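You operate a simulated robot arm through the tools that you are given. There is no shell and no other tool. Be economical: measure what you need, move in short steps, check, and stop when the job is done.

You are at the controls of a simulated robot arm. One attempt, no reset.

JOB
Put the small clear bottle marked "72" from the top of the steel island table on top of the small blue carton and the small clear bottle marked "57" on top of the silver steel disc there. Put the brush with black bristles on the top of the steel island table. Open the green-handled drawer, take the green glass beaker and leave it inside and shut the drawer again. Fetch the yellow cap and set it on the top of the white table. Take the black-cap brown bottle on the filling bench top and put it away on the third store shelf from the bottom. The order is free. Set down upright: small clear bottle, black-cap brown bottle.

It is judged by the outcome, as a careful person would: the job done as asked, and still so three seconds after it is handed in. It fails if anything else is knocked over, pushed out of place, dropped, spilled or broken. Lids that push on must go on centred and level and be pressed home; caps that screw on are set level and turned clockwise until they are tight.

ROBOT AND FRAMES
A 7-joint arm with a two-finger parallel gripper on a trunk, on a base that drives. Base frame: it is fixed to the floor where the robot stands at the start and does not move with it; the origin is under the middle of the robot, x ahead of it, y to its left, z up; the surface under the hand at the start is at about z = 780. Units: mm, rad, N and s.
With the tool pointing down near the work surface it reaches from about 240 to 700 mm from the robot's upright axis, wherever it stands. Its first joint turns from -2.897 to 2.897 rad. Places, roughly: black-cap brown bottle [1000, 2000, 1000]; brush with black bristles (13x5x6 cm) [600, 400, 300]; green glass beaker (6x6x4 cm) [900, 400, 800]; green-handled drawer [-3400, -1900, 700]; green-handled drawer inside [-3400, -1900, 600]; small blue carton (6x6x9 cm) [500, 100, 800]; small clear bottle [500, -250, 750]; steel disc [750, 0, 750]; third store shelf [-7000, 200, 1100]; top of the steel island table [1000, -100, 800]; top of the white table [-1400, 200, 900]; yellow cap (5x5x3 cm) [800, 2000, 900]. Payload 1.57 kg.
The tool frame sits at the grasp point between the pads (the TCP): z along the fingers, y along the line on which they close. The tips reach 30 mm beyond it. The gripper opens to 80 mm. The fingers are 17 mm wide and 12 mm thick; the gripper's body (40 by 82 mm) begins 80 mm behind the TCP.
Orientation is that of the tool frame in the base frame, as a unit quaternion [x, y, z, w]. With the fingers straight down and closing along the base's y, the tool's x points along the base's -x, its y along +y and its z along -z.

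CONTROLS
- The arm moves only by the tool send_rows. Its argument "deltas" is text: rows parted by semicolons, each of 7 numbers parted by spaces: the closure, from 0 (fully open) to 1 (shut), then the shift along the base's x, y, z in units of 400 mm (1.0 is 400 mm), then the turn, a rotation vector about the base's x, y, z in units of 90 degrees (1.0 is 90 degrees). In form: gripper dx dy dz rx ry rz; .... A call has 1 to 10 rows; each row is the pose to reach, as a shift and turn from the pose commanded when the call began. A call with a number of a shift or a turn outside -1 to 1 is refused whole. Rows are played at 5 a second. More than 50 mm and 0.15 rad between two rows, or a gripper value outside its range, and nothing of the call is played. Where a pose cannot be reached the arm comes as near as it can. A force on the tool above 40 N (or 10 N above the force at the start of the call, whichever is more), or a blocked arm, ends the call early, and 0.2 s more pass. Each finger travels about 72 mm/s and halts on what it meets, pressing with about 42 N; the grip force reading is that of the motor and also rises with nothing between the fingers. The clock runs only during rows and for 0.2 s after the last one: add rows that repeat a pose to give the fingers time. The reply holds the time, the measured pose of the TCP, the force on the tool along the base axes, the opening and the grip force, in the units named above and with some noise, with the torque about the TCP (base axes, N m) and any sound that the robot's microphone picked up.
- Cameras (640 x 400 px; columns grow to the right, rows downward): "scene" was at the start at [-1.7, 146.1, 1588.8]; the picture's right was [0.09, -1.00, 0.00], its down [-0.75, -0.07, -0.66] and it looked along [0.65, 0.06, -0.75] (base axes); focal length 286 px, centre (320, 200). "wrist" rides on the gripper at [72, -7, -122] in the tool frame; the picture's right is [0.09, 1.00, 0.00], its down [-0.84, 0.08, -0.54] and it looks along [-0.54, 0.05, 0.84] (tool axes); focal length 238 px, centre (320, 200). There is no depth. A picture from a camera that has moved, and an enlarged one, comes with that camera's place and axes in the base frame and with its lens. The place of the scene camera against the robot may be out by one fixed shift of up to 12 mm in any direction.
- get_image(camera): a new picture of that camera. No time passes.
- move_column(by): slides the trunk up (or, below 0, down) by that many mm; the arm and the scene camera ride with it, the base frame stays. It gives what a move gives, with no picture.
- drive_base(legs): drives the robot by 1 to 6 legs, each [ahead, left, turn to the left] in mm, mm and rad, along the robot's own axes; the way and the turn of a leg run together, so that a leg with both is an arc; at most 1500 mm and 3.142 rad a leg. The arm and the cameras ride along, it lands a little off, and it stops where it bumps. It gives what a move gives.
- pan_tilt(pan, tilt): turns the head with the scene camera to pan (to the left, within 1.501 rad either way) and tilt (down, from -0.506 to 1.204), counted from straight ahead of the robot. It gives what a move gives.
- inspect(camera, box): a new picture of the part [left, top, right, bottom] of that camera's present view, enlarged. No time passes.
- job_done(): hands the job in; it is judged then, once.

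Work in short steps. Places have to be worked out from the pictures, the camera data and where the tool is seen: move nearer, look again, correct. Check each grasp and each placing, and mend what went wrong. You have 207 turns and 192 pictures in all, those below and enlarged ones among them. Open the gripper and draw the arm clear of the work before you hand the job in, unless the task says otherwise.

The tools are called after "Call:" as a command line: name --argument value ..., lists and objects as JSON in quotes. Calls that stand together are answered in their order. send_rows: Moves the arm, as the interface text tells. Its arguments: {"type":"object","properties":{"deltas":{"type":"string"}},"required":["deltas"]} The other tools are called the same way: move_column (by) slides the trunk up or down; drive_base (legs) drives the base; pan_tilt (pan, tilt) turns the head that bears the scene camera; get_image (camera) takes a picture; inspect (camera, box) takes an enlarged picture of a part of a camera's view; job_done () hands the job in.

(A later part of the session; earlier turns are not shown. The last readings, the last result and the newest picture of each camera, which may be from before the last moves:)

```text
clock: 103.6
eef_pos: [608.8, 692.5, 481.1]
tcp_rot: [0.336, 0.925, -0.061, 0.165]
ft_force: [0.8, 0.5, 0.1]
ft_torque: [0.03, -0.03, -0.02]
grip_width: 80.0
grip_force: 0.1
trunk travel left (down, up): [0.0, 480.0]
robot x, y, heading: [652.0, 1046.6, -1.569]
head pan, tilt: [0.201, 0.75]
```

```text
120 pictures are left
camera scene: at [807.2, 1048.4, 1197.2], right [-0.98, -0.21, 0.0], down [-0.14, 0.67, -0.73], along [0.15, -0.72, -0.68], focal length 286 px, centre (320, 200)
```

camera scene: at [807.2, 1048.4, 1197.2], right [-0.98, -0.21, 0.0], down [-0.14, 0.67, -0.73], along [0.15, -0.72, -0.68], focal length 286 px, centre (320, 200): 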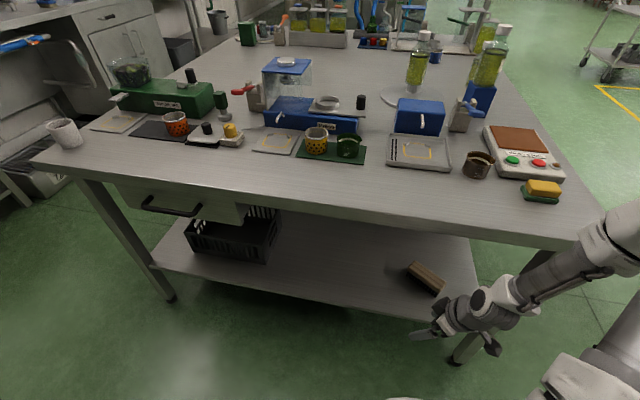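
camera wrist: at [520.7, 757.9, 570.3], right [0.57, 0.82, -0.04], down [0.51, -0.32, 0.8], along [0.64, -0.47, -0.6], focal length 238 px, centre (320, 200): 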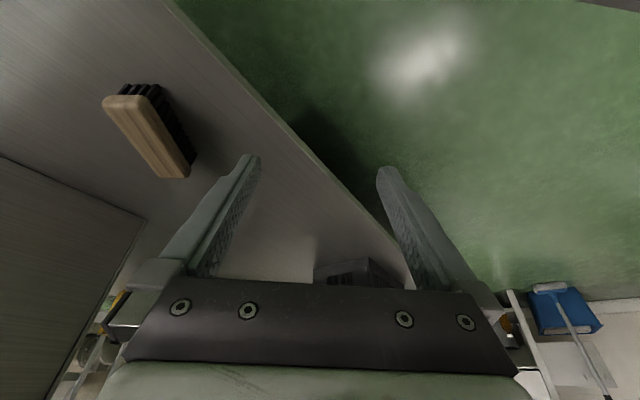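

Brush refined: centre ≈(550,437), top z≈314, heading ≈-36°. Shift the robot another 120 in +x to keep the forearm off the leg.

Call:
drive_base --legs '[[0, 120, 0]]'

Call:
send_rows --deltas "0 -0.07 -0.08 -0.02 0 0 0;0 -0.14 -0.16 -0.05 0 0 0.01;0 -0.21 -0.24 -0.08 0 0 0.02;0 -0.28 -0.32 -0.1 0 0 0.03;0 -0.35 -0.4 -0.12 0 0 0.04;0 -0.35 -0.4 -0.12 0 0 0.05"

Call:
get_image --camera "wrist"

Call:
get_image --camera "scene"

```text
clock: 105.1
eef_pos: [728.5, 692.1, 482.3]
tcp_rot: [0.336, 0.925, -0.062, 0.165]
ft_force: [-0.2, 0.5, -0.9]
ft_torque: [-0.04, -0.03, -0.04]
grip_width: 80.0
grip_force: 0.1
trunk travel left (down, up): [0.0, 480.0]
robot x, y, heading: [767.5, 1051.1, -1.562]
head pan, tilt: [0.201, 0.75]
```

```text
clock: 106.5
eef_pos: [593.5, 555.5, 426.2]
tcp_rot: [0.297, 0.939, -0.04, 0.17]
ft_force: [-0.3, 0.4, 0.0]
ft_torque: [0.0, -0.02, -0.01]
grip_width: 80.0
grip_force: 0.0
trunk travel left (down, up): [0.0, 480.0]
robot x, y, heading: [770.3, 1053.2, -1.559]
head pan, tilt: [0.201, 0.75]
```

```text
119 pictures are left
camera wrist: at [499.7, 610.5, 514.9], right [0.5, 0.87, -0.01], down [0.53, -0.3, 0.8], along [0.69, -0.4, -0.6], focal length 238 px, centre (320, 200)
```

wrist: 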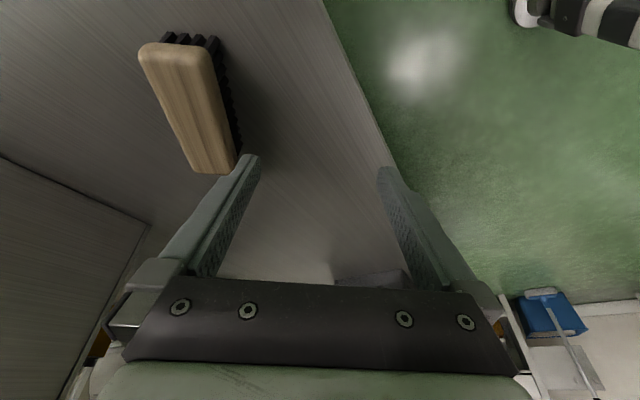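

```text
118 pictures are left
camera scene: at [928.7, 1059.4, 1196.0], right [-0.98, -0.21, 0.0], down [-0.14, 0.66, -0.74], along [0.15, -0.72, -0.68], focal length 286 px, centre (320, 200)
```

scene: 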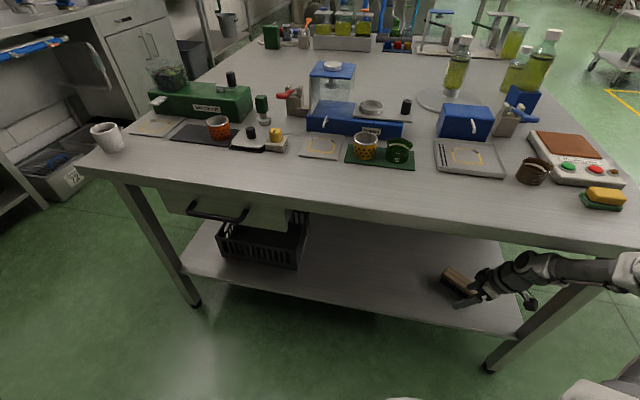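

The forearm bows toward the table leg here, so this side is unsafe. The front opening (y 118–545) is wider: retract and drive round to the front.

Call:
send_rows --deltas "0 0.07 0.08 0.02 0 0 -0.01;0 0.14 0.16 0.05 0 0 -0.02;0 0.21 0.24 0.08 0 0 -0.03;0 0.28 0.32 0.1 0 0 -0.04;0 0.33 0.38 0.14 0 0 -0.05;0 0.33 0.38 0.2 0.07 0.03 -0.12;0 0.33 0.38 0.28 0.14 0.06 -0.2;0 0.33 0.38 0.36 0.2 0.09 -0.28;0 0.33 0.38 0.42 0.2075 0.0977 -0.36"

```text
refused: row 6 steps farther than a row can; nothing moved
```

Call:
send_rows --deltas "0 0.07 0.08 0.02 0 0 -0.01;0 0.14 0.16 0.05 0 0 -0.02;0 0.21 0.24 0.08 0 0 -0.03;0 0.28 0.32 0.1 0 0 -0.04;0 0.33 0.38 0.14 0 0 -0.05"

Call:
send_rows --deltas "0 0 0.01 0.06 0.0296 0.014 -0.0778;0 0 0.02 0.12 0.0593 0.0279 -0.1556;0 0 0.03 0.18 0.0889 0.0419 -0.2334;0 0 0.03 0.24 0.1186 0.0558 -0.3112;0 0 0.03 0.3 0.1482 0.0698 -0.389;0 0 0.03 0.36 0.1779 0.0837 -0.4668;0 0 0.03 0.4 0.2075 0.0977 -0.5446"

Call:
drive_base --legs '[[0, -1030, 0], [0, 0, 1.565], [0, -700, 0]]'

Call:
pan_tilt --pan 0.0 --tilt 0.6

Call:
get_image --camera "scene"

```text
clock: 107.7
eef_pos: [719.8, 685.0, 490.5]
tcp_rot: [0.335, 0.926, -0.061, 0.165]
ft_force: [-0.2, 0.0, 0.6]
ft_torque: [0.0, -0.04, -0.01]
grip_width: 79.9
grip_force: 0.1
trunk travel left (down, up): [0.0, 480.0]
robot x, y, heading: [767.8, 1050.0, -1.559]
head pan, tilt: [0.201, 0.75]
```

```text
clock: 109.3
eef_pos: [718.6, 695.3, 649.2]
tcp_rot: [0.704, 0.71, 0.0, 0.0]
ft_force: [0.6, 0.3, -0.5]
ft_torque: [-0.01, 0.02, 0.01]
grip_width: 80.2
grip_force: 0.0
trunk travel left (down, up): [0.0, 480.0]
robot x, y, heading: [768.7, 1046.4, -1.561]
head pan, tilt: [0.201, 0.75]
```

```text
clock: 127.8
eef_pos: [89.9, 287.2, 648.5]
tcp_rot: [-0.009, 1.0, -0.001, 0.002]
ft_force: [-0.6, 0.4, -0.4]
ft_torque: [0.03, 0.0, 0.02]
grip_width: 80.0
grip_force: 0.1
trunk travel left (down, up): [0.0, 480.0]
robot x, y, heading: [-266.0, 334.3, 0.024]
head pan, tilt: [0.201, 0.75]
```

```text
clock: 128.6
eef_pos: [91.1, 289.2, 648.7]
tcp_rot: [-0.008, 1.0, -0.001, 0.002]
ft_force: [0.4, -0.2, 0.4]
ft_torque: [0.0, 0.03, 0.04]
grip_width: 80.0
grip_force: 0.1
trunk travel left (down, up): [0.0, 480.0]
robot x, y, heading: [-261.9, 336.3, 0.019]
head pan, tilt: [0.0, 0.6]
```

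```text
117 pictures are left
camera scene: at [-257.2, 474.5, 1210.0], right [0.02, -1.0, 0.0], down [-0.57, -0.01, -0.82], along [0.82, 0.01, -0.57], focal length 286 px, centre (320, 200)
```

scene: 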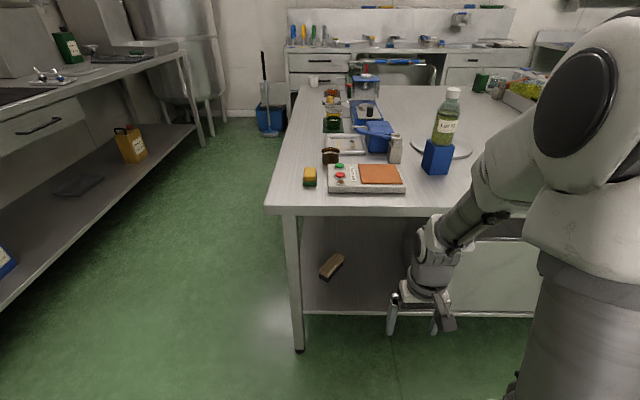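

Lower the hand and yaw it -35° to match the brush, still in front of the table.

Call:
send_rows --deltas "0 0.02 0.02 -0.09 0 0 -0.08;0 0.04 0.04 -0.18 0 0 -0.16;0 0.06 0.06 -0.27 0 0 -0.24;0 0.08 0.08 -0.36 0 0 -0.32;0 0.1 0.1 -0.45 0 0 -0.39;0 0.1 0.1 -0.55 0 0 -0.39;0 0.1 0.1 -0.55 0 0 -0.39"

Call:
get_image --camera "scene"

Call:
get_image --camera "wrist"

```text
clock: 130.2
eef_pos: [131.5, 327.4, 428.9]
tcp_rot: [0.294, 0.956, -0.001, 0.002]
ft_force: [-0.4, 0.8, 0.4]
ft_torque: [0.0, 0.0, 0.01]
grip_width: 79.8
grip_force: 0.0
trunk travel left (down, up): [0.0, 480.0]
robot x, y, heading: [-267.2, 335.6, 0.019]
head pan, tilt: [0.0, 0.6]
```

```text
116 pictures are left
camera scene: at [-257.2, 474.4, 1210.1], right [0.02, -1.0, 0.0], down [-0.56, -0.01, -0.83], along [0.82, 0.01, -0.56], focal length 286 px, centre (320, 200)
```

scene: 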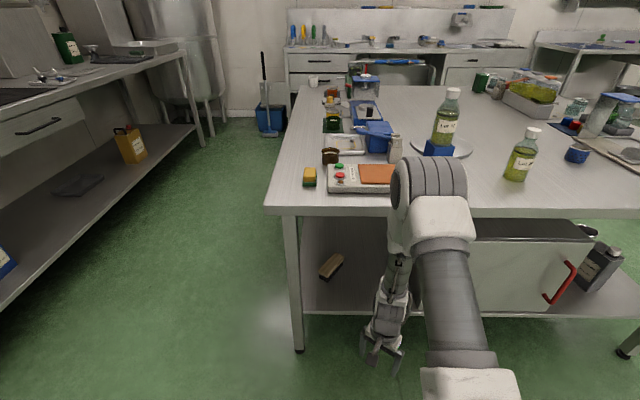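

```text
115 pictures are left
camera wrist: at [67.8, 363.4, 549.4], right [0.48, 0.88, 0.0], down [0.73, -0.4, 0.55], along [0.48, -0.26, -0.84], focal length 238 px, centre (320, 200)
```

wrist: 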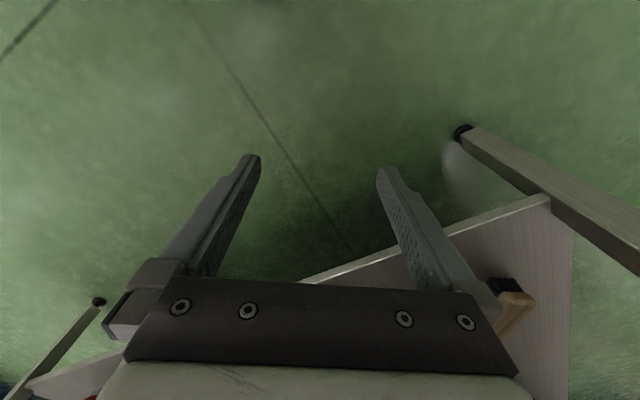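

Elbow is up nicely now, but I must pass the forearm under the table edge, so stretch the arm here first (to rel. ~620 mm), then look.

Call:
send_rows --deltas "0 0.11 0.035 -0.01 0 0 0;0 0.22 0.07 -0.02 0 0 0;0 0.33 0.105 -0.03 0 0 0;0 0.44 0.14 -0.04 0 0 0;0 0.54 0.175 -0.05 0 0 0;0 0.54 0.175 -0.05 0 0 0"

Call:
get_image --camera "scene"

Call:
get_image --camera "wrist"

```text
clock: 131.6
eef_pos: [347.3, 398.8, 405.6]
tcp_rot: [0.294, 0.956, -0.001, 0.001]
ft_force: [0.2, 0.3, -0.8]
ft_torque: [0.01, 0.02, 0.01]
grip_width: 79.8
grip_force: 0.0
trunk travel left (down, up): [0.0, 480.0]
robot x, y, heading: [-265.7, 333.9, 0.019]
head pan, tilt: [0.0, 0.6]
```

```text
114 pictures are left
camera scene: at [-257.2, 474.4, 1210.1], right [0.02, -1.0, 0.0], down [-0.56, -0.01, -0.83], along [0.82, 0.01, -0.56], focal length 286 px, centre (320, 200)
```

scene: 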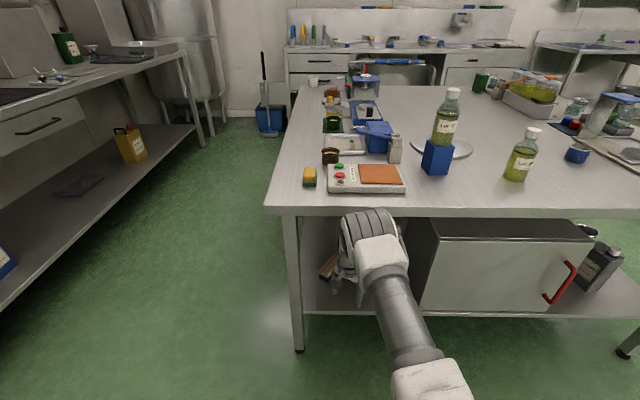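

```text
113 pictures are left
camera wrist: at [284.7, 433.9, 527.2], right [0.48, 0.88, 0.0], down [0.74, -0.4, 0.54], along [0.48, -0.26, -0.84], focal length 238 px, centre (320, 200)
```

wrist: 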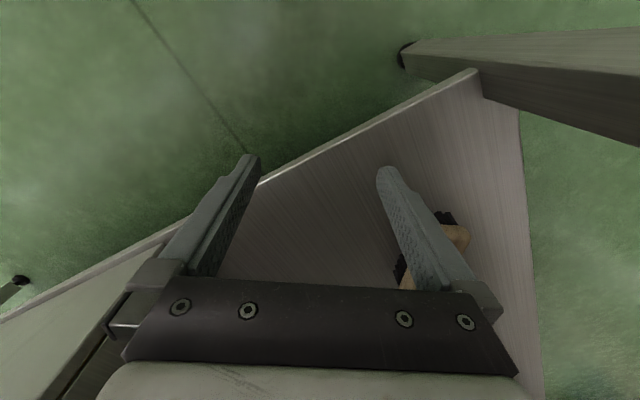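

The elbow would strike the table edge with a vertical tool. Alternative: tilt the tool 45° forward at heading 0 (arm stays low and in front), nudge the brush's near end so it lines up with x, then grasp. Re-orient now.

Call:
send_rows --deltas "0 -0.06 0.02 0.01 -0.0213 -0.0693 0.0514;0 -0.12 0.02 0.02 -0.0426 -0.1385 0.1029;0 -0.18 0.02 0.03 -0.0639 -0.2078 0.1543;0 -0.24 0.02 0.04 -0.0852 -0.2771 0.2057;0 -0.28 0.02 0.04 -0.1065 -0.3464 0.2571;0 -0.28 0.02 0.04 -0.1278 -0.4156 0.3086;0 -0.28 0.02 0.04 -0.1491 -0.4849 0.36;0 -0.28 0.02 0.04 -0.1491 -0.4849 0.36"

Call:
get_image --camera "scene"

Call:
get_image --camera "wrist"

```text
clock: 133.3
eef_pos: [233.9, 407.8, 424.3]
tcp_rot: [-0.002, 0.923, -0.001, 0.384]
ft_force: [-0.3, 0.6, -0.1]
ft_torque: [0.05, 0.0, 0.0]
grip_width: 80.0
grip_force: 0.2
trunk travel left (down, up): [0.0, 480.0]
robot x, y, heading: [-263.8, 335.2, 0.016]
head pan, tilt: [0.0, 0.6]
```

```text
112 pictures are left
camera scene: at [-257.2, 474.4, 1210.1], right [0.02, -1.0, 0.0], down [-0.56, -0.01, -0.83], along [0.82, 0.01, -0.56], focal length 286 px, centre (320, 200)
```

scene: 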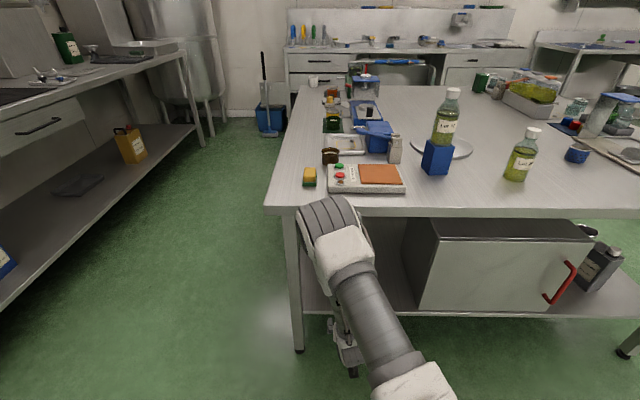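

```text
111 pictures are left
camera wrist: at [96.9, 400.3, 457.8], right [-0.07, 1.0, -0.07], down [0.2, 0.08, 0.98], along [0.98, 0.05, -0.21], focal length 238 px, centre (320, 200)
```

wrist: 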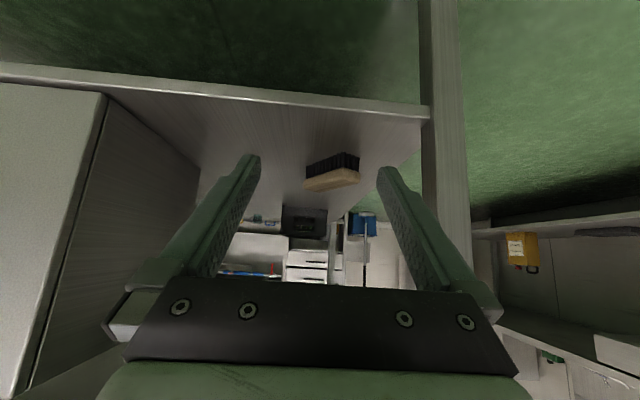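

This works as a posture, but the front reach is too deep for the elbow; the left side is shallower. Plan: from the left (heading -90°, tool tilted), push the brush's near end +x to align it with y, then grasp. Retract and drive round.

Call:
send_rows --deltas "0 -0.1 -0.04 0.02 0 0 0;0 -0.2 -0.08 0.04 0 0 0;0 -0.32 -0.12 0.06 0 0 0;0 -0.32 -0.16 0.06 0 0 0"

Call:
drive_base --legs '[[0, 715, 0], [825, 0, 0], [0, 0, -1.59]]'

Call:
get_image --camera "scene"

Call:
get_image --camera "wrist"

```text
refused: row 3 steps farther than a row can; nothing moved
```

```text
clock: 149.5
eef_pos: [605.7, 550.7, 423.1]
tcp_rot: [0.653, 0.653, -0.273, 0.27]
ft_force: [-0.1, -0.3, 0.3]
ft_torque: [0.02, 0.01, 0.03]
grip_width: 79.8
grip_force: 0.1
trunk travel left (down, up): [0.0, 480.0]
robot x, y, heading: [532.3, 1049.5, -1.562]
head pan, tilt: [0.0, 0.6]
```

```text
110 pictures are left
camera scene: at [675.3, 1041.9, 1210.1], right [-1.0, -0.02, 0.0], down [-0.01, 0.56, -0.83], along [0.01, -0.82, -0.56], focal length 286 px, centre (320, 200)
```

scene: 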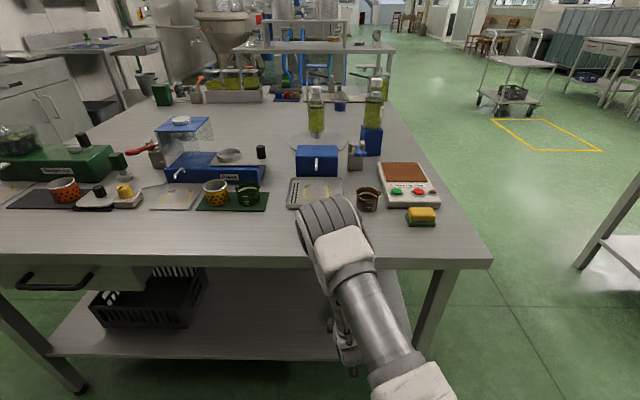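

```text
109 pictures are left
camera wrist: at [599.3, 688.0, 457.8], right [1.0, 0.06, -0.07], down [0.08, -0.2, 0.98], along [0.05, -0.98, -0.21], focal length 238 px, centre (320, 200)
```

wrist: 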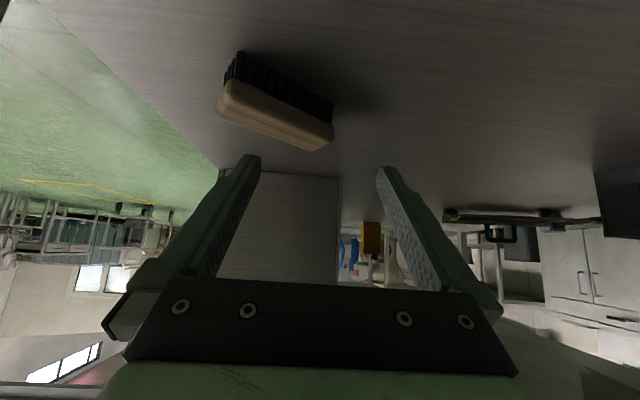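

Kinematic reasoning: standing further back with a stretched arm lets a vertical tool pass under the edge. Back off 110 mm, then turn the tool vertical at the brush's heading (-33°) outside the table.

Call:
drive_base --legs '[[-110, 0, 0]]'

Call:
send_rows --deltas "0 0 0 0 0.0511 0.0274 0.0666;0 0 0 0 0.1022 0.0548 0.1332;0 0 0 0 0.1534 0.0822 0.1997;0 0 0 0 0.2045 0.1096 0.2663;0 0 0 0 0.2556 0.137 0.3329;0 0 0 0 0.3067 0.1644 0.3995;0 0 0 0 0.3579 0.1918 0.466;0 0 0 0 0.409 0.2192 0.5326;0 0 0 0 0.4601 0.2466 0.5992"

Call:
get_image --camera "scene"

```text
clock: 150.8
eef_pos: [604.4, 661.6, 424.1]
tcp_rot: [0.652, 0.653, -0.273, 0.271]
ft_force: [-0.3, 0.7, 0.4]
ft_torque: [0.02, 0.01, -0.02]
grip_width: 80.0
grip_force: 0.1
trunk travel left (down, up): [0.0, 480.0]
robot x, y, heading: [528.7, 1162.0, -1.551]
head pan, tilt: [0.0, 0.6]
```

```text
clock: 152.8
eef_pos: [604.3, 660.3, 424.2]
tcp_rot: [0.283, 0.959, 0.001, 0.0]
ft_force: [0.4, 0.2, 0.3]
ft_torque: [0.03, -0.02, 0.02]
grip_width: 79.9
grip_force: 0.0
trunk travel left (down, up): [0.0, 480.0]
robot x, y, heading: [530.8, 1160.2, -1.552]
head pan, tilt: [0.0, 0.6]
```

```text
108 pictures are left
camera scene: at [673.4, 1152.7, 1210.1], right [-1.0, -0.02, 0.0], down [-0.01, 0.56, -0.83], along [0.01, -0.82, -0.56], focal length 286 px, centre (320, 200)
```

scene: 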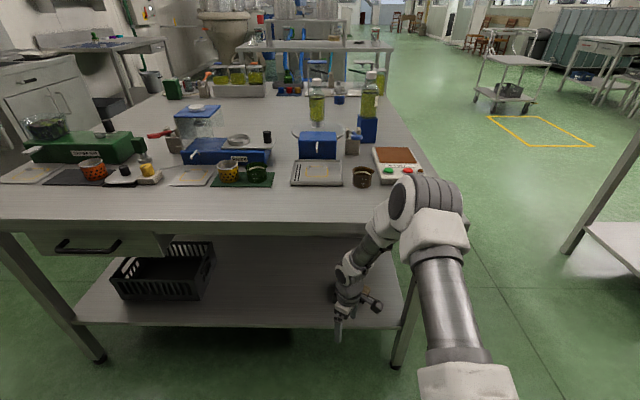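

Elbow clear so far. Extend inward in steps, watching force.

Call:
send_rows --deltas "0 -0.02 -0.1 -0.02 0 0 0;0 -0.04 -0.2 -0.04 0 0 0;0 -0.065 -0.3 -0.06 0 0 0;0 -0.065 -0.3 -0.06 0 0 0"

Call:
get_image --camera "scene"

Call:
get_image --camera "wrist"

```text
clock: 153.6
eef_pos: [594.4, 601.0, 388.4]
tcp_rot: [0.27, 0.962, 0.029, -0.006]
ft_force: [-0.3, 0.4, 0.6]
ft_torque: [0.02, -0.03, -0.01]
grip_width: 80.0
grip_force: 0.1
trunk travel left (down, up): [0.0, 480.0]
robot x, y, heading: [532.6, 1169.3, -1.551]
head pan, tilt: [0.0, 0.6]
stopped in row 3: the force on the tool passed its limit at 42 N (the readings are from after the stop); the commanded pose is now the measured one
```

```text
107 pictures are left
camera scene: at [673.9, 1164.7, 1209.7], right [-1.0, -0.02, 0.0], down [-0.01, 0.56, -0.83], along [0.02, -0.82, -0.56], focal length 286 px, centre (320, 200)
```

scene: 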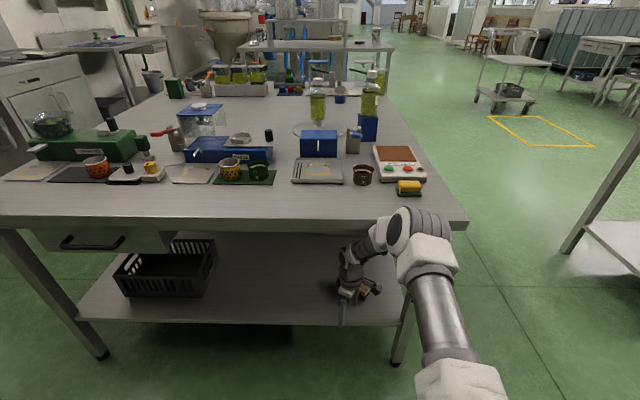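

```text
106 pictures are left
camera wrist: at [528.3, 625.8, 510.4], right [0.44, 0.9, 0.06], down [0.75, -0.4, 0.52], along [0.49, -0.19, -0.85], focal length 238 px, centre (320, 200)
```

wrist: 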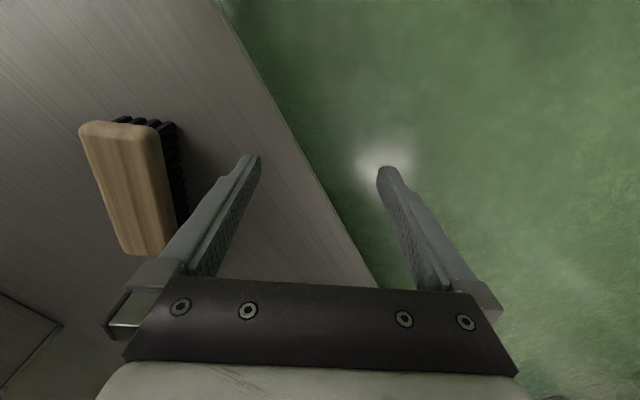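

The forearm pressed the table edge at this half-stretched pose (42 N stop; nothing moved visibly). Retreat, back off further, and return to the 45° forward-tilted posture.

Call:
send_rows --deltas "0 0.01 0.06 0.03 0 0 0;0 0.02 0.13 0.06 0 0 0;0 0.02 0.15 0.08 0 0 0"

Call:
drive_base --legs '[[-185, 0, 0]]'

Call:
get_image --camera "scene"

```text
clock: 154.4
eef_pos: [602.7, 658.9, 422.8]
tcp_rot: [0.27, 0.963, 0.027, -0.006]
ft_force: [0.0, 0.5, 0.1]
ft_torque: [-0.01, 0.03, 0.01]
grip_width: 79.8
grip_force: 0.1
trunk travel left (down, up): [0.0, 480.0]
robot x, y, heading: [532.5, 1167.7, -1.547]
head pan, tilt: [0.0, 0.6]
```

```text
clock: 156.2
eef_pos: [597.7, 842.9, 421.4]
tcp_rot: [0.271, 0.962, 0.028, -0.006]
ft_force: [-0.9, -0.1, -0.4]
ft_torque: [-0.01, 0.0, -0.01]
grip_width: 80.0
grip_force: 0.0
trunk travel left (down, up): [0.0, 480.0]
robot x, y, heading: [530.3, 1353.8, -1.553]
head pan, tilt: [0.0, 0.6]
```

```text
105 pictures are left
camera scene: at [670.1, 1347.6, 1210.1], right [-1.0, -0.02, 0.0], down [-0.01, 0.56, -0.83], along [0.02, -0.82, -0.56], focal length 286 px, centre (320, 200)
```

scene: 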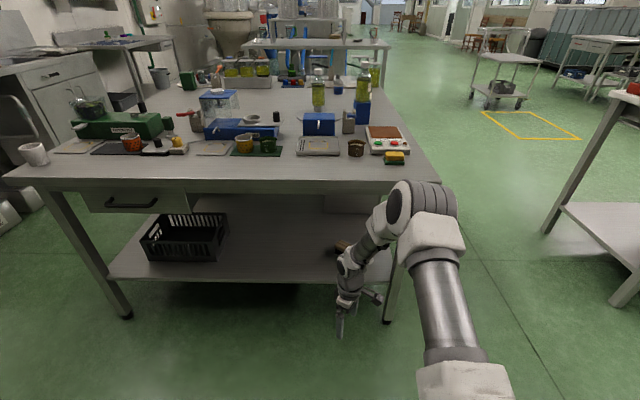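

All intact. Rotate back to the 45° forward tilt at heading -90° while stretching the arm to just outside the edge; close the fingers for pushing.

Call:
send_rows --deltas "0.2 -0.033 -0.042 -0.005 -0.0487 -0.0237 -0.0625;0.4 -0.066 -0.084 -0.01 -0.0974 -0.0473 -0.125;0.6 -0.099 -0.127 -0.015 -0.1462 -0.071 -0.1876;0.8 -0.132 -0.169 -0.02 -0.1949 -0.0946 -0.2501;1 -0.165 -0.211 -0.025 -0.2436 -0.1183 -0.3126;1 -0.198 -0.253 -0.03 -0.2923 -0.1419 -0.3751;1 -0.231 -0.296 -0.035 -0.341 -0.1656 -0.4376;1 -0.264 -0.338 -0.04 -0.3898 -0.1892 -0.5002;1 -0.297 -0.38 -0.045 -0.4385 -0.2129 -0.5627;1 -0.33 -0.42 -0.05 -0.4872 -0.2365 -0.6252"

Call:
get_image --camera "scene"

Call:
get_image --camera "wrist"

```text
clock: 158.4
eef_pos: [466.2, 674.9, 400.4]
tcp_rot: [0.653, 0.653, -0.271, 0.271]
ft_force: [-0.7, 0.2, -0.5]
ft_torque: [-0.04, -0.02, 0.01]
grip_width: 0.0
grip_force: 21.0
trunk travel left (down, up): [0.0, 480.0]
robot x, y, heading: [525.8, 1354.7, -1.553]
head pan, tilt: [0.0, 0.6]
```

```text
104 pictures are left
camera scene: at [670.1, 1347.6, 1210.1], right [-1.0, -0.02, 0.0], down [-0.01, 0.56, -0.83], along [0.02, -0.82, -0.56], focal length 286 px, centre (320, 200)
```

scene: 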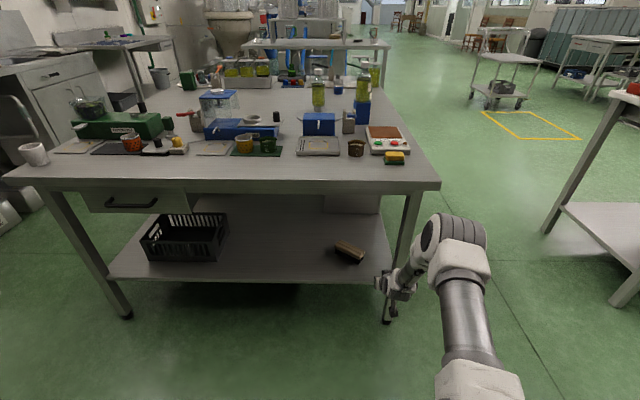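

```text
103 pictures are left
camera wrist: at [460.2, 812.6, 434.2], right [1.0, 0.06, -0.07], down [0.08, -0.21, 0.98], along [0.05, -0.98, -0.21], focal length 238 px, centre (320, 200)
```

wrist: 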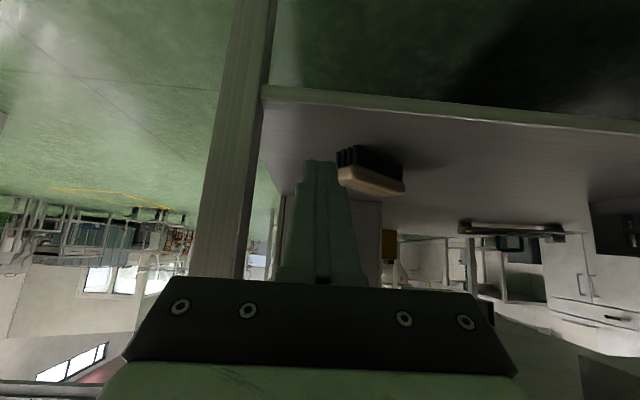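

Posture is good: wrist stays outside the table while only the hand goes under. Drive 155 ahead, then lower beside the brush's near end.

Call:
drive_base --legs '[[155, 0, 0]]'

Call:
send_rows --deltas "1 0 -0.03 -0.08 0 0 0;1 0 -0.06 -0.16 0 0 0;1 0 -0.09 -0.23 0 0 0;1 0 -0.09 -0.23 0 0 0"

Call:
get_image --camera "wrist"

Call:
get_image --camera "scene"

```text
clock: 160.1
eef_pos: [471.9, 522.5, 401.0]
tcp_rot: [0.652, 0.654, -0.271, 0.271]
ft_force: [0.3, 0.9, 0.0]
ft_torque: [0.0, 0.02, -0.01]
grip_width: 0.0
grip_force: 20.9
trunk travel left (down, up): [0.0, 480.0]
robot x, y, heading: [534.8, 1203.8, -1.548]
head pan, tilt: [0.0, 0.6]
```

```text
clock: 161.1
eef_pos: [472.3, 488.6, 307.1]
tcp_rot: [0.652, 0.654, -0.271, 0.271]
ft_force: [-0.9, 0.4, 1.0]
ft_torque: [-0.01, -0.01, 0.0]
grip_width: 0.0
grip_force: 21.2
trunk travel left (down, up): [0.0, 480.0]
robot x, y, heading: [533.4, 1203.8, -1.549]
head pan, tilt: [0.0, 0.6]
```

```text
102 pictures are left
camera wrist: at [464.7, 625.5, 341.3], right [1.0, 0.07, -0.07], down [0.08, -0.21, 0.98], along [0.05, -0.98, -0.21], focal length 238 px, centre (320, 200)
```

wrist: 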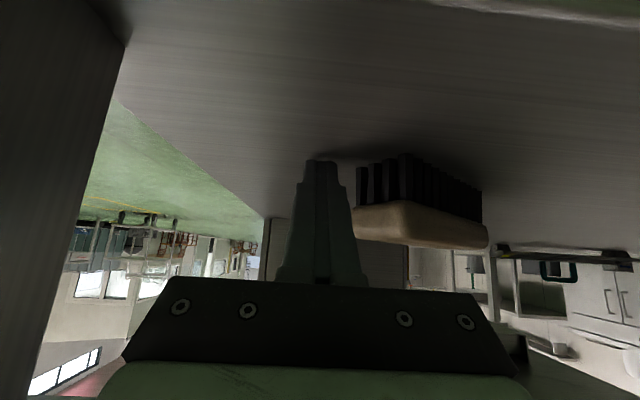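

```text
101 pictures are left
camera scene: at [673.4, 1195.7, 1210.1], right [-1.0, -0.02, 0.0], down [-0.01, 0.56, -0.83], along [0.02, -0.82, -0.56], focal length 286 px, centre (320, 200)
```

scene: 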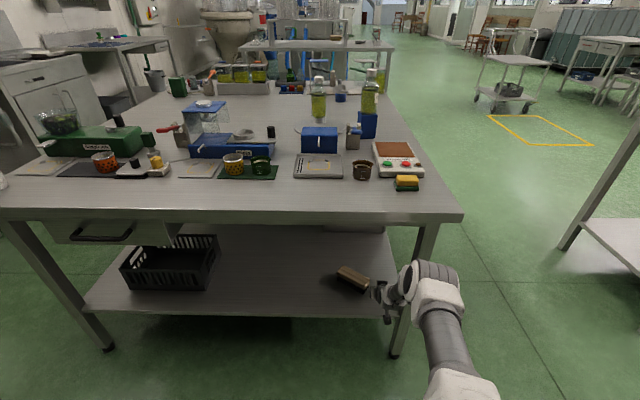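

The fingertip is right beside the brush's near end (shelf z≈279, brush top ≈333). Push in +x to swing it parallel to y.

Call:
send_rows --deltas "1 0 -0.025 0 0 0 0;1 0.03 -0.025 0 0 0 0;1 0.06 -0.025 0 0 0 0;1 0.09 -0.025 0 0 0 0;1 0.12 -0.025 0 0 0 0;1 0.15 -0.025 0 0 0 0;1 0.18 -0.025 0 0 0 0;1 0.18 -0.025 0 0 0 0"

Call:
get_image --camera "wrist"

Call:
inspect --camera "scene" --box '[280, 220, 440, 340]'

```text
clock: 162.9
eef_pos: [543.7, 478.4, 307.9]
tcp_rot: [0.652, 0.654, -0.272, 0.271]
ft_force: [0.2, 0.7, -0.1]
ft_torque: [0.02, -0.04, -0.03]
grip_width: 0.0
grip_force: 21.4
trunk travel left (down, up): [0.0, 480.0]
robot x, y, heading: [532.7, 1203.4, -1.546]
head pan, tilt: [0.0, 0.6]
```

```text
100 pictures are left
camera wrist: at [537.0, 614.9, 342.0], right [1.0, 0.07, -0.07], down [0.08, -0.21, 0.98], along [0.05, -0.98, -0.21], focal length 238 px, centre (320, 200)
```

wrist: 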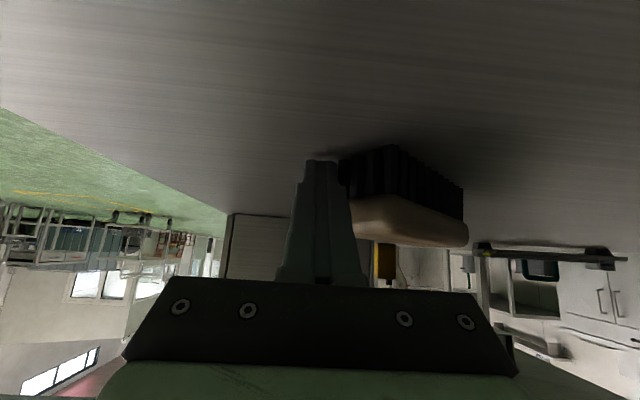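

```text
3.33 times, centred on (360, 280) of scene
camera zoom: at [673.4, 1195.6, 1210.1], right [-1.0, -0.02, 0.0], down [-0.01, 0.56, -0.83], along [0.02, -0.82, -0.56], focal length 953 px, centre (187, -67)
```

zoom: 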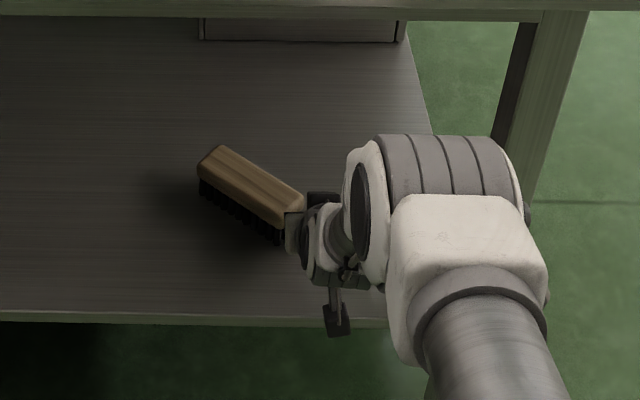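

Pushing on the end face only slid it along (now centred ≈(617,446), heading ≈-40°). To rotate it I push the far end from its outer long side instead: go round to (700,545) and then push diagonally -x/-y.

Call:
send_rows --deltas "1 -0.03 0.07 0 0 0 0;1 -0.03 0.17 0.02 0 0 0;1 0.08 0.17 0.02 0 0 0;1 0.18 0.17 0.02 0 0 0;1 0.29 0.17 0.02 0 0 0;1 0.395 0.17 0.01 0 0 0;1 0.395 0.08 0 0 0 0;1 0.395 0.0 0 0 0 0;1 0.395 0.0 0 0 0 0"

Call:
get_image --camera "wrist"

Call:
inspect --camera "scene" --box '[240, 220, 420, 340]'

```text
clock: 164.9
eef_pos: [701.3, 474.6, 308.9]
tcp_rot: [0.652, 0.654, -0.271, 0.271]
ft_force: [0.6, 0.0, 0.2]
ft_torque: [0.02, -0.03, 0.01]
grip_width: 0.1
grip_force: 21.0
trunk travel left (down, up): [0.0, 480.0]
robot x, y, heading: [533.2, 1204.4, -1.541]
head pan, tilt: [0.0, 0.6]
```

```text
98 pictures are left
camera wrist: at [694.5, 613.6, 342.7], right [1.0, 0.07, -0.07], down [0.08, -0.21, 0.98], along [0.05, -0.98, -0.21], focal length 238 px, centre (320, 200)
```

wrist: 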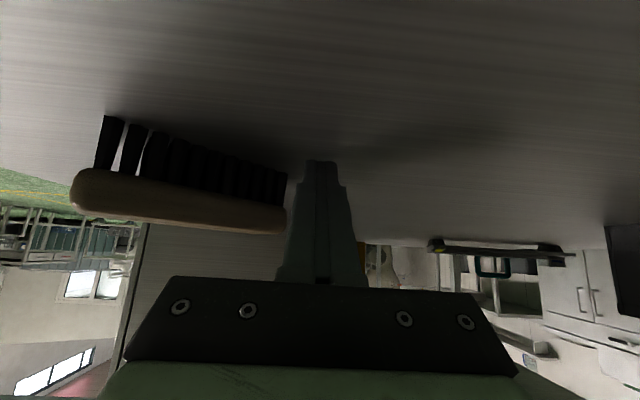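

```text
3.33 times, centred on (330, 280) of scene
camera zoom: at [673.4, 1195.6, 1210.1], right [-1.0, -0.02, 0.0], down [-0.01, 0.56, -0.83], along [0.02, -0.82, -0.56], focal length 953 px, centre (287, -67)
```

zoom: 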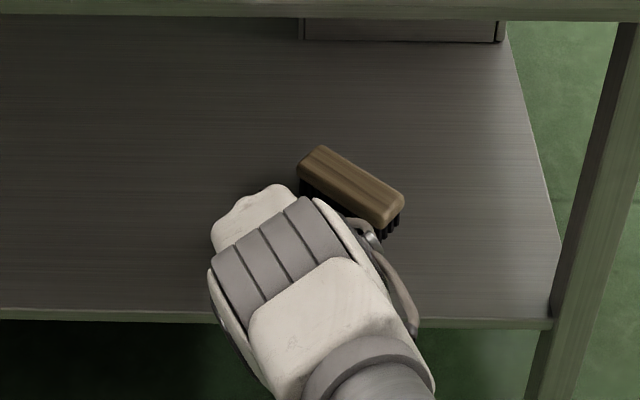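

Now push the far end diagonally (-x,-y).

Call:
send_rows --deltas "1 -0.02 -0.06 0 0 0 0;1 -0.045 -0.085 0 0 0 0;1 -0.0725 -0.107 0 0 0 0;1 -0.095 -0.125 0 0 0 0;1 -0.118 -0.14 0 0 0 0;1 -0.14 -0.15 0 0 0 0;1 -0.165 -0.16 0 0 0 0;1 -0.19 -0.165 0 0 0 0;1 -0.19 -0.165 0 0 0 0"

Call:
get_image --camera "wrist"

Call:
inspect --camera "scene" --box '[240, 220, 420, 340]'

```text
clock: 166.9
eef_pos: [639.1, 423.8, 308.8]
tcp_rot: [0.653, 0.653, -0.271, 0.272]
ft_force: [1.0, 0.7, 0.8]
ft_torque: [0.04, 0.0, -0.04]
grip_width: 0.0
grip_force: 20.3
out of reach, approached as far as the arm can: row 5, 6, 7, 8, 9
trunk travel left (down, up): [0.0, 480.0]
robot x, y, heading: [535.8, 1205.9, -1.545]
head pan, tilt: [0.0, 0.6]
```

```text
96 pictures are left
camera wrist: at [632.3, 562.2, 341.7], right [1.0, 0.07, -0.07], down [0.08, -0.2, 0.98], along [0.05, -0.98, -0.21], focal length 238 px, centre (320, 200)
```

wrist: 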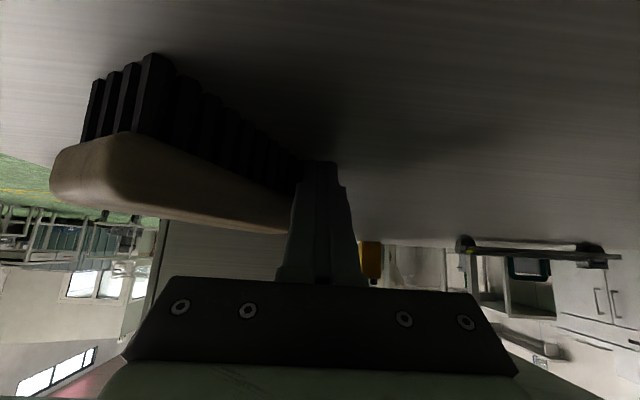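

```text
3.33 times, centred on (330, 280) of scene
camera zoom: at [673.4, 1195.6, 1210.1], right [-1.0, -0.02, 0.0], down [-0.01, 0.56, -0.83], along [0.02, -0.82, -0.56], focal length 953 px, centre (287, -67)
```

zoom: 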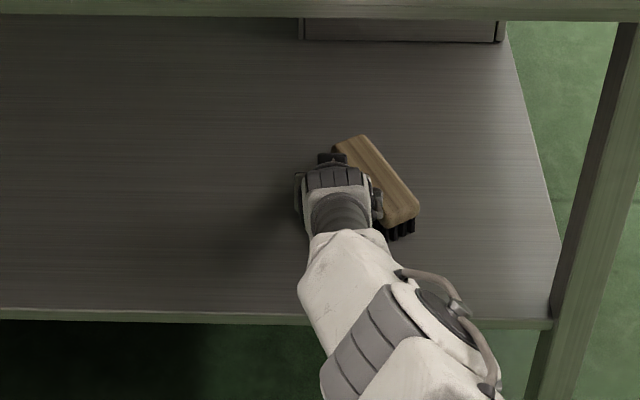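

Brush rotated to about -65°. Push a bit more in -x.

Call:
send_rows --deltas "1 0 0.03 0 0 0 0;1 -0.015 0.03 0 0 0 0;1 -0.03 0.03 0 0 0 0;1 -0.045 0.03 0 0 0 0;1 -0.045 0.03 0 0 0 0"

Call:
inspect --camera "scene" --box '[240, 220, 420, 340]'

Call:
get_image --camera "wrist"

```text
clock: 168.1
eef_pos: [622.6, 437.4, 306.2]
tcp_rot: [0.652, 0.654, -0.272, 0.272]
ft_force: [1.0, 0.4, 0.9]
ft_torque: [-0.02, -0.03, 0.01]
grip_width: 0.0
grip_force: 21.2
out of reach, approached as far as the arm can: row 1
trunk travel left (down, up): [0.0, 480.0]
robot x, y, heading: [531.4, 1200.4, -1.548]
head pan, tilt: [0.0, 0.6]
```

```text
3.33 times, centred on (330, 280) of scene
camera zoom: at [673.4, 1195.7, 1210.1], right [-1.0, -0.02, 0.0], down [-0.01, 0.56, -0.83], along [0.02, -0.82, -0.56], focal length 953 px, centre (287, -67)
```

zoom: 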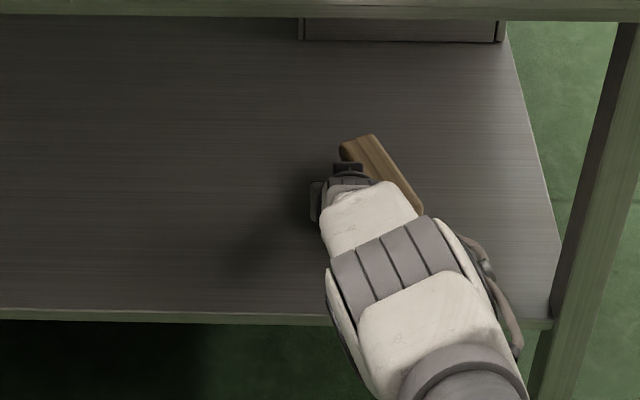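

```text
93 pictures are left
camera wrist: at [614.9, 573.9, 341.2], right [1.0, 0.07, -0.07], down [0.08, -0.21, 0.98], along [0.05, -0.98, -0.21], focal length 238 px, centre (320, 200)
```

wrist: 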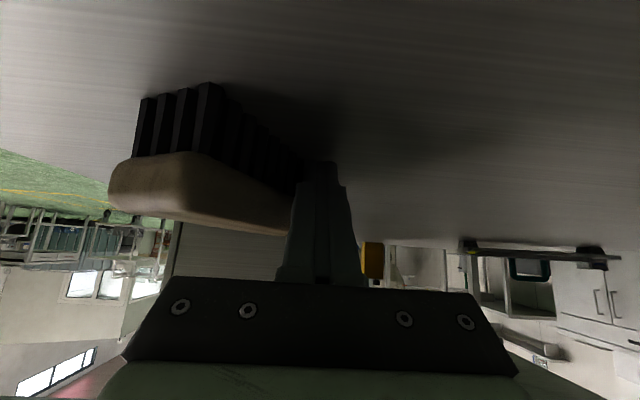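

Heading now ≈-67°, centre ≈(580,421). I can match that by yawing the tool +23°. Retreat, open, yaw, and line up behind its near end.

Call:
send_rows --deltas "1 0.02 0.1 0.01 0 0 0;1 0.02 0.2 0.03 0 0 0;0.7 0.0 0.27 0.05 0 0 0.05;0.3 -0.08 0.27 0.05 0 0 0.12;0 -0.16 0.27 0.05 0 0 0.19;0 -0.234 0.27 0.05 0 0 0.256;0 -0.234 0.27 0.05 0 0 0.256"

Call:
get_image --camera "wrist"

```text
clock: 169.7
eef_pos: [529.4, 543.4, 328.9]
tcp_rot: [0.509, 0.771, -0.212, 0.32]
ft_force: [0.1, 0.0, 0.7]
ft_torque: [0.0, 0.01, 0.0]
grip_width: 80.3
grip_force: 0.0
trunk travel left (down, up): [0.0, 480.0]
robot x, y, heading: [530.4, 1198.9, -1.546]
head pan, tilt: [0.0, 0.6]
```

```text
92 pictures are left
camera wrist: at [469.3, 667.3, 362.6], right [0.89, 0.45, -0.07], down [0.15, -0.16, 0.98], along [0.43, -0.88, -0.21], focal length 238 px, centre (320, 200)
```

wrist: 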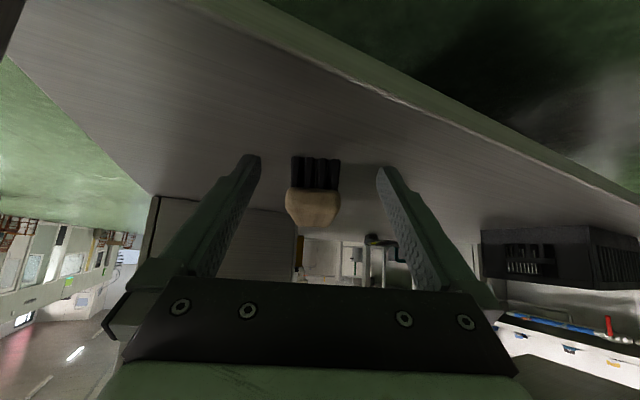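

Brush is centred between the open fingers. Advance 105 mm along the heading and close.

Call:
send_rows --deltas "0 0.034 -0.08 -0.01 0 0 0;0 0.068 -0.16 -0.02 0 0 0;0 0.103 -0.2415 -0.0275 0 0 0;0 0.103 -0.2415 -0.0275 0 0 0;1 0.103 -0.2415 -0.0275 0 0 0;1 0.103 -0.2415 -0.0275 0 0 0;1 0.103 -0.2415 -0.0275 0 0 0"

Call:
get_image --camera "wrist"

```text
clock: 171.3
eef_pos: [568.7, 447.9, 315.7]
tcp_rot: [0.508, 0.771, -0.212, 0.32]
ft_force: [0.1, -0.3, -0.1]
ft_torque: [-0.02, 0.02, -0.02]
grip_width: 49.7
grip_force: 41.5
out of reach, approached as far as the arm can: row 3
trunk travel left (down, up): [0.0, 480.0]
robot x, y, heading: [533.1, 1201.3, -1.548]
head pan, tilt: [0.0, 0.6]
```

```text
91 pictures are left
camera wrist: at [509.1, 570.9, 349.6], right [0.89, 0.45, -0.07], down [0.15, -0.16, 0.98], along [0.43, -0.88, -0.21], focal length 238 px, centre (320, 200)
```

wrist: 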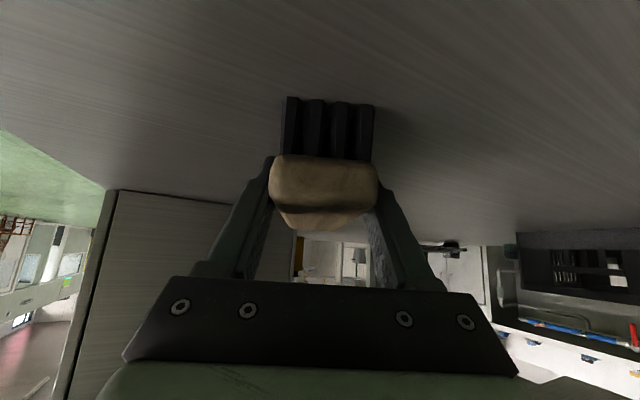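

Gripped (49.7 mm). Lift 60 mm, then retract from under the table: drive back and pull the arm in.

Call:
send_rows --deltas "1 0 0 0.05 0 0 0;1 0 0.02 0.12 0 0 0;1 -0.02 0.06 0.17 0 0 0;1 -0.02 0.06 0.17 0 0 0"

Call:
drive_base --legs '[[-165, 0, 0]]'

Call:
send_rows --deltas "1 0 0.11 0.02 0 0 0;1 0 0.22 0.04 0 0 0;1 0 0.33 0.06 0 0 0;1 0 0.42 0.08 0 0 0;1 0 0.42 0.08 0 0 0"

Call:
get_image --camera "scene"

```text
clock: 172.3
eef_pos: [563.2, 472.3, 385.3]
tcp_rot: [0.508, 0.771, -0.211, 0.32]
ft_force: [0.2, -0.6, -0.9]
ft_torque: [0.03, -0.01, -0.03]
grip_width: 49.2
grip_force: 42.3
trunk travel left (down, up): [0.0, 480.0]
robot x, y, heading: [531.6, 1201.6, -1.545]
head pan, tilt: [0.0, 0.6]
```

```text
clock: 174.0
eef_pos: [559.3, 637.4, 385.6]
tcp_rot: [0.508, 0.771, -0.211, 0.32]
ft_force: [0.6, -0.8, -1.5]
ft_torque: [0.01, -0.01, 0.03]
grip_width: 49.3
grip_force: 41.9
trunk travel left (down, up): [0.0, 480.0]
robot x, y, heading: [530.7, 1366.5, -1.55]
head pan, tilt: [0.0, 0.6]
```

```text
clock: 175.2
eef_pos: [559.0, 805.6, 416.5]
tcp_rot: [0.508, 0.771, -0.213, 0.32]
ft_force: [-0.3, -0.4, -0.9]
ft_torque: [0.05, 0.01, 0.0]
grip_width: 49.5
grip_force: 41.4
trunk travel left (down, up): [0.0, 480.0]
robot x, y, heading: [526.1, 1366.7, -1.542]
head pan, tilt: [0.0, 0.6]
```

```text
90 pictures are left
camera scene: at [669.6, 1360.5, 1210.1], right [-1.0, -0.02, 0.0], down [-0.01, 0.56, -0.83], along [0.02, -0.82, -0.56], focal length 286 px, centre (320, 200)
```

scene: 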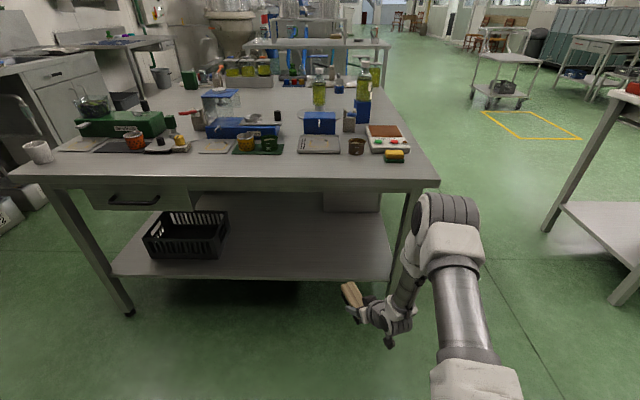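

Brush is out. Raise the trunk by 450, drive 150 ahead, and place it in the clear area near the table's front-left at about (548,525).

Call:
move_column --by 450

Call:
drive_base --legs '[[150, 0, 0]]'

Call:
pan_tilt --pan 0.0 --tilt 0.9

Call:
get_image --camera "scene"

Call:
get_image --camera "wrist"

```text
refused: 450 is not a number from -400 to 400
```

```text
clock: 176.8
eef_pos: [562.4, 657.0, 416.6]
tcp_rot: [0.509, 0.771, -0.212, 0.319]
ft_force: [0.6, -0.1, -1.3]
ft_torque: [0.02, 0.05, 0.0]
grip_width: 49.2
grip_force: 42.2
trunk travel left (down, up): [0.0, 480.0]
robot x, y, heading: [535.0, 1219.1, -1.542]
head pan, tilt: [0.0, 0.6]
```

```text
clock: 177.6
eef_pos: [563.6, 657.6, 415.8]
tcp_rot: [0.508, 0.771, -0.211, 0.32]
ft_force: [-0.7, -1.0, -1.0]
ft_torque: [0.03, -0.03, 0.01]
grip_width: 49.4
grip_force: 42.2
trunk travel left (down, up): [0.0, 480.0]
robot x, y, heading: [530.4, 1218.2, -1.546]
head pan, tilt: [0.0, 0.901]
```

```text
89 pictures are left
camera scene: at [672.8, 1224.9, 1185.4], right [-1.0, -0.02, 0.0], down [-0.02, 0.78, -0.62], along [0.01, -0.62, -0.78], focal length 286 px, centre (320, 200)
```

scene: 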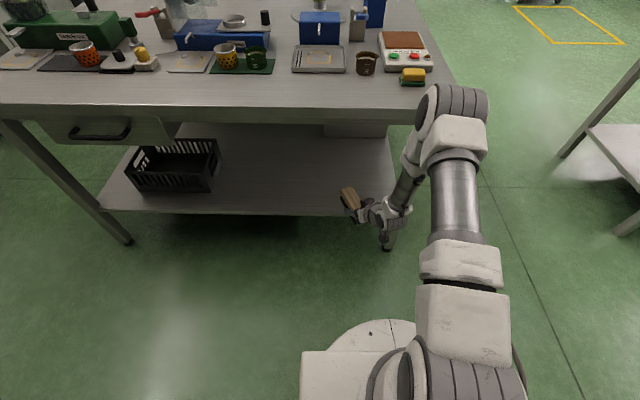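

```text
88 pictures are left
camera wrist: at [503.0, 780.8, 450.1], right [0.89, 0.45, -0.07], down [0.15, -0.16, 0.98], along [0.43, -0.88, -0.21], focal length 238 px, centre (320, 200)
```

wrist: 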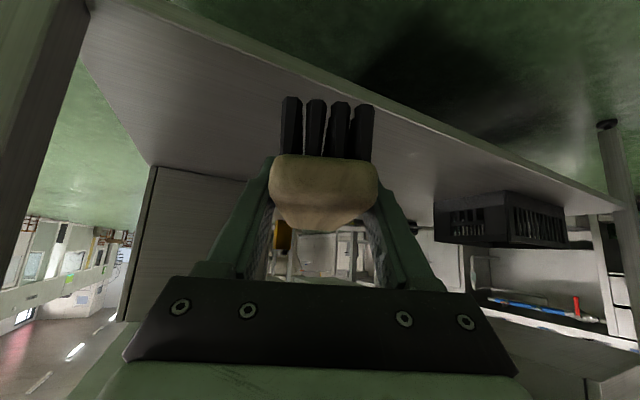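

The column step was too large and refused. Back out again, raise in two steps.

Call:
drive_base --legs '[[-150, 0, 0]]'

Call:
move_column --by 400

Call:
move_column --by 60

```text
clock: 179.2
eef_pos: [558.8, 808.4, 415.5]
tcp_rot: [0.508, 0.771, -0.211, 0.319]
ft_force: [-0.3, -0.1, -1.5]
ft_torque: [0.02, 0.02, 0.04]
grip_width: 49.5
grip_force: 42.4
trunk travel left (down, up): [0.0, 480.0]
robot x, y, heading: [526.5, 1370.2, -1.546]
head pan, tilt: [0.0, 0.901]
```

```text
clock: 183.1
eef_pos: [558.7, 808.0, 816.5]
tcp_rot: [0.509, 0.771, -0.212, 0.319]
ft_force: [0.4, -0.1, -0.6]
ft_torque: [0.01, 0.03, -0.01]
grip_width: 49.4
grip_force: 41.4
trunk travel left (down, up): [-400.0, 80.0]
robot x, y, heading: [526.7, 1370.8, -1.544]
head pan, tilt: [0.0, 0.901]
```

```text
clock: 184.1
eef_pos: [557.2, 807.1, 875.1]
tcp_rot: [0.509, 0.771, -0.212, 0.32]
ft_force: [0.2, -0.6, -0.9]
ft_torque: [0.02, 0.01, -0.02]
grip_width: 49.2
grip_force: 42.3
trunk travel left (down, up): [-460.0, 20.0]
robot x, y, heading: [528.2, 1369.8, -1.553]
head pan, tilt: [0.0, 0.901]
```

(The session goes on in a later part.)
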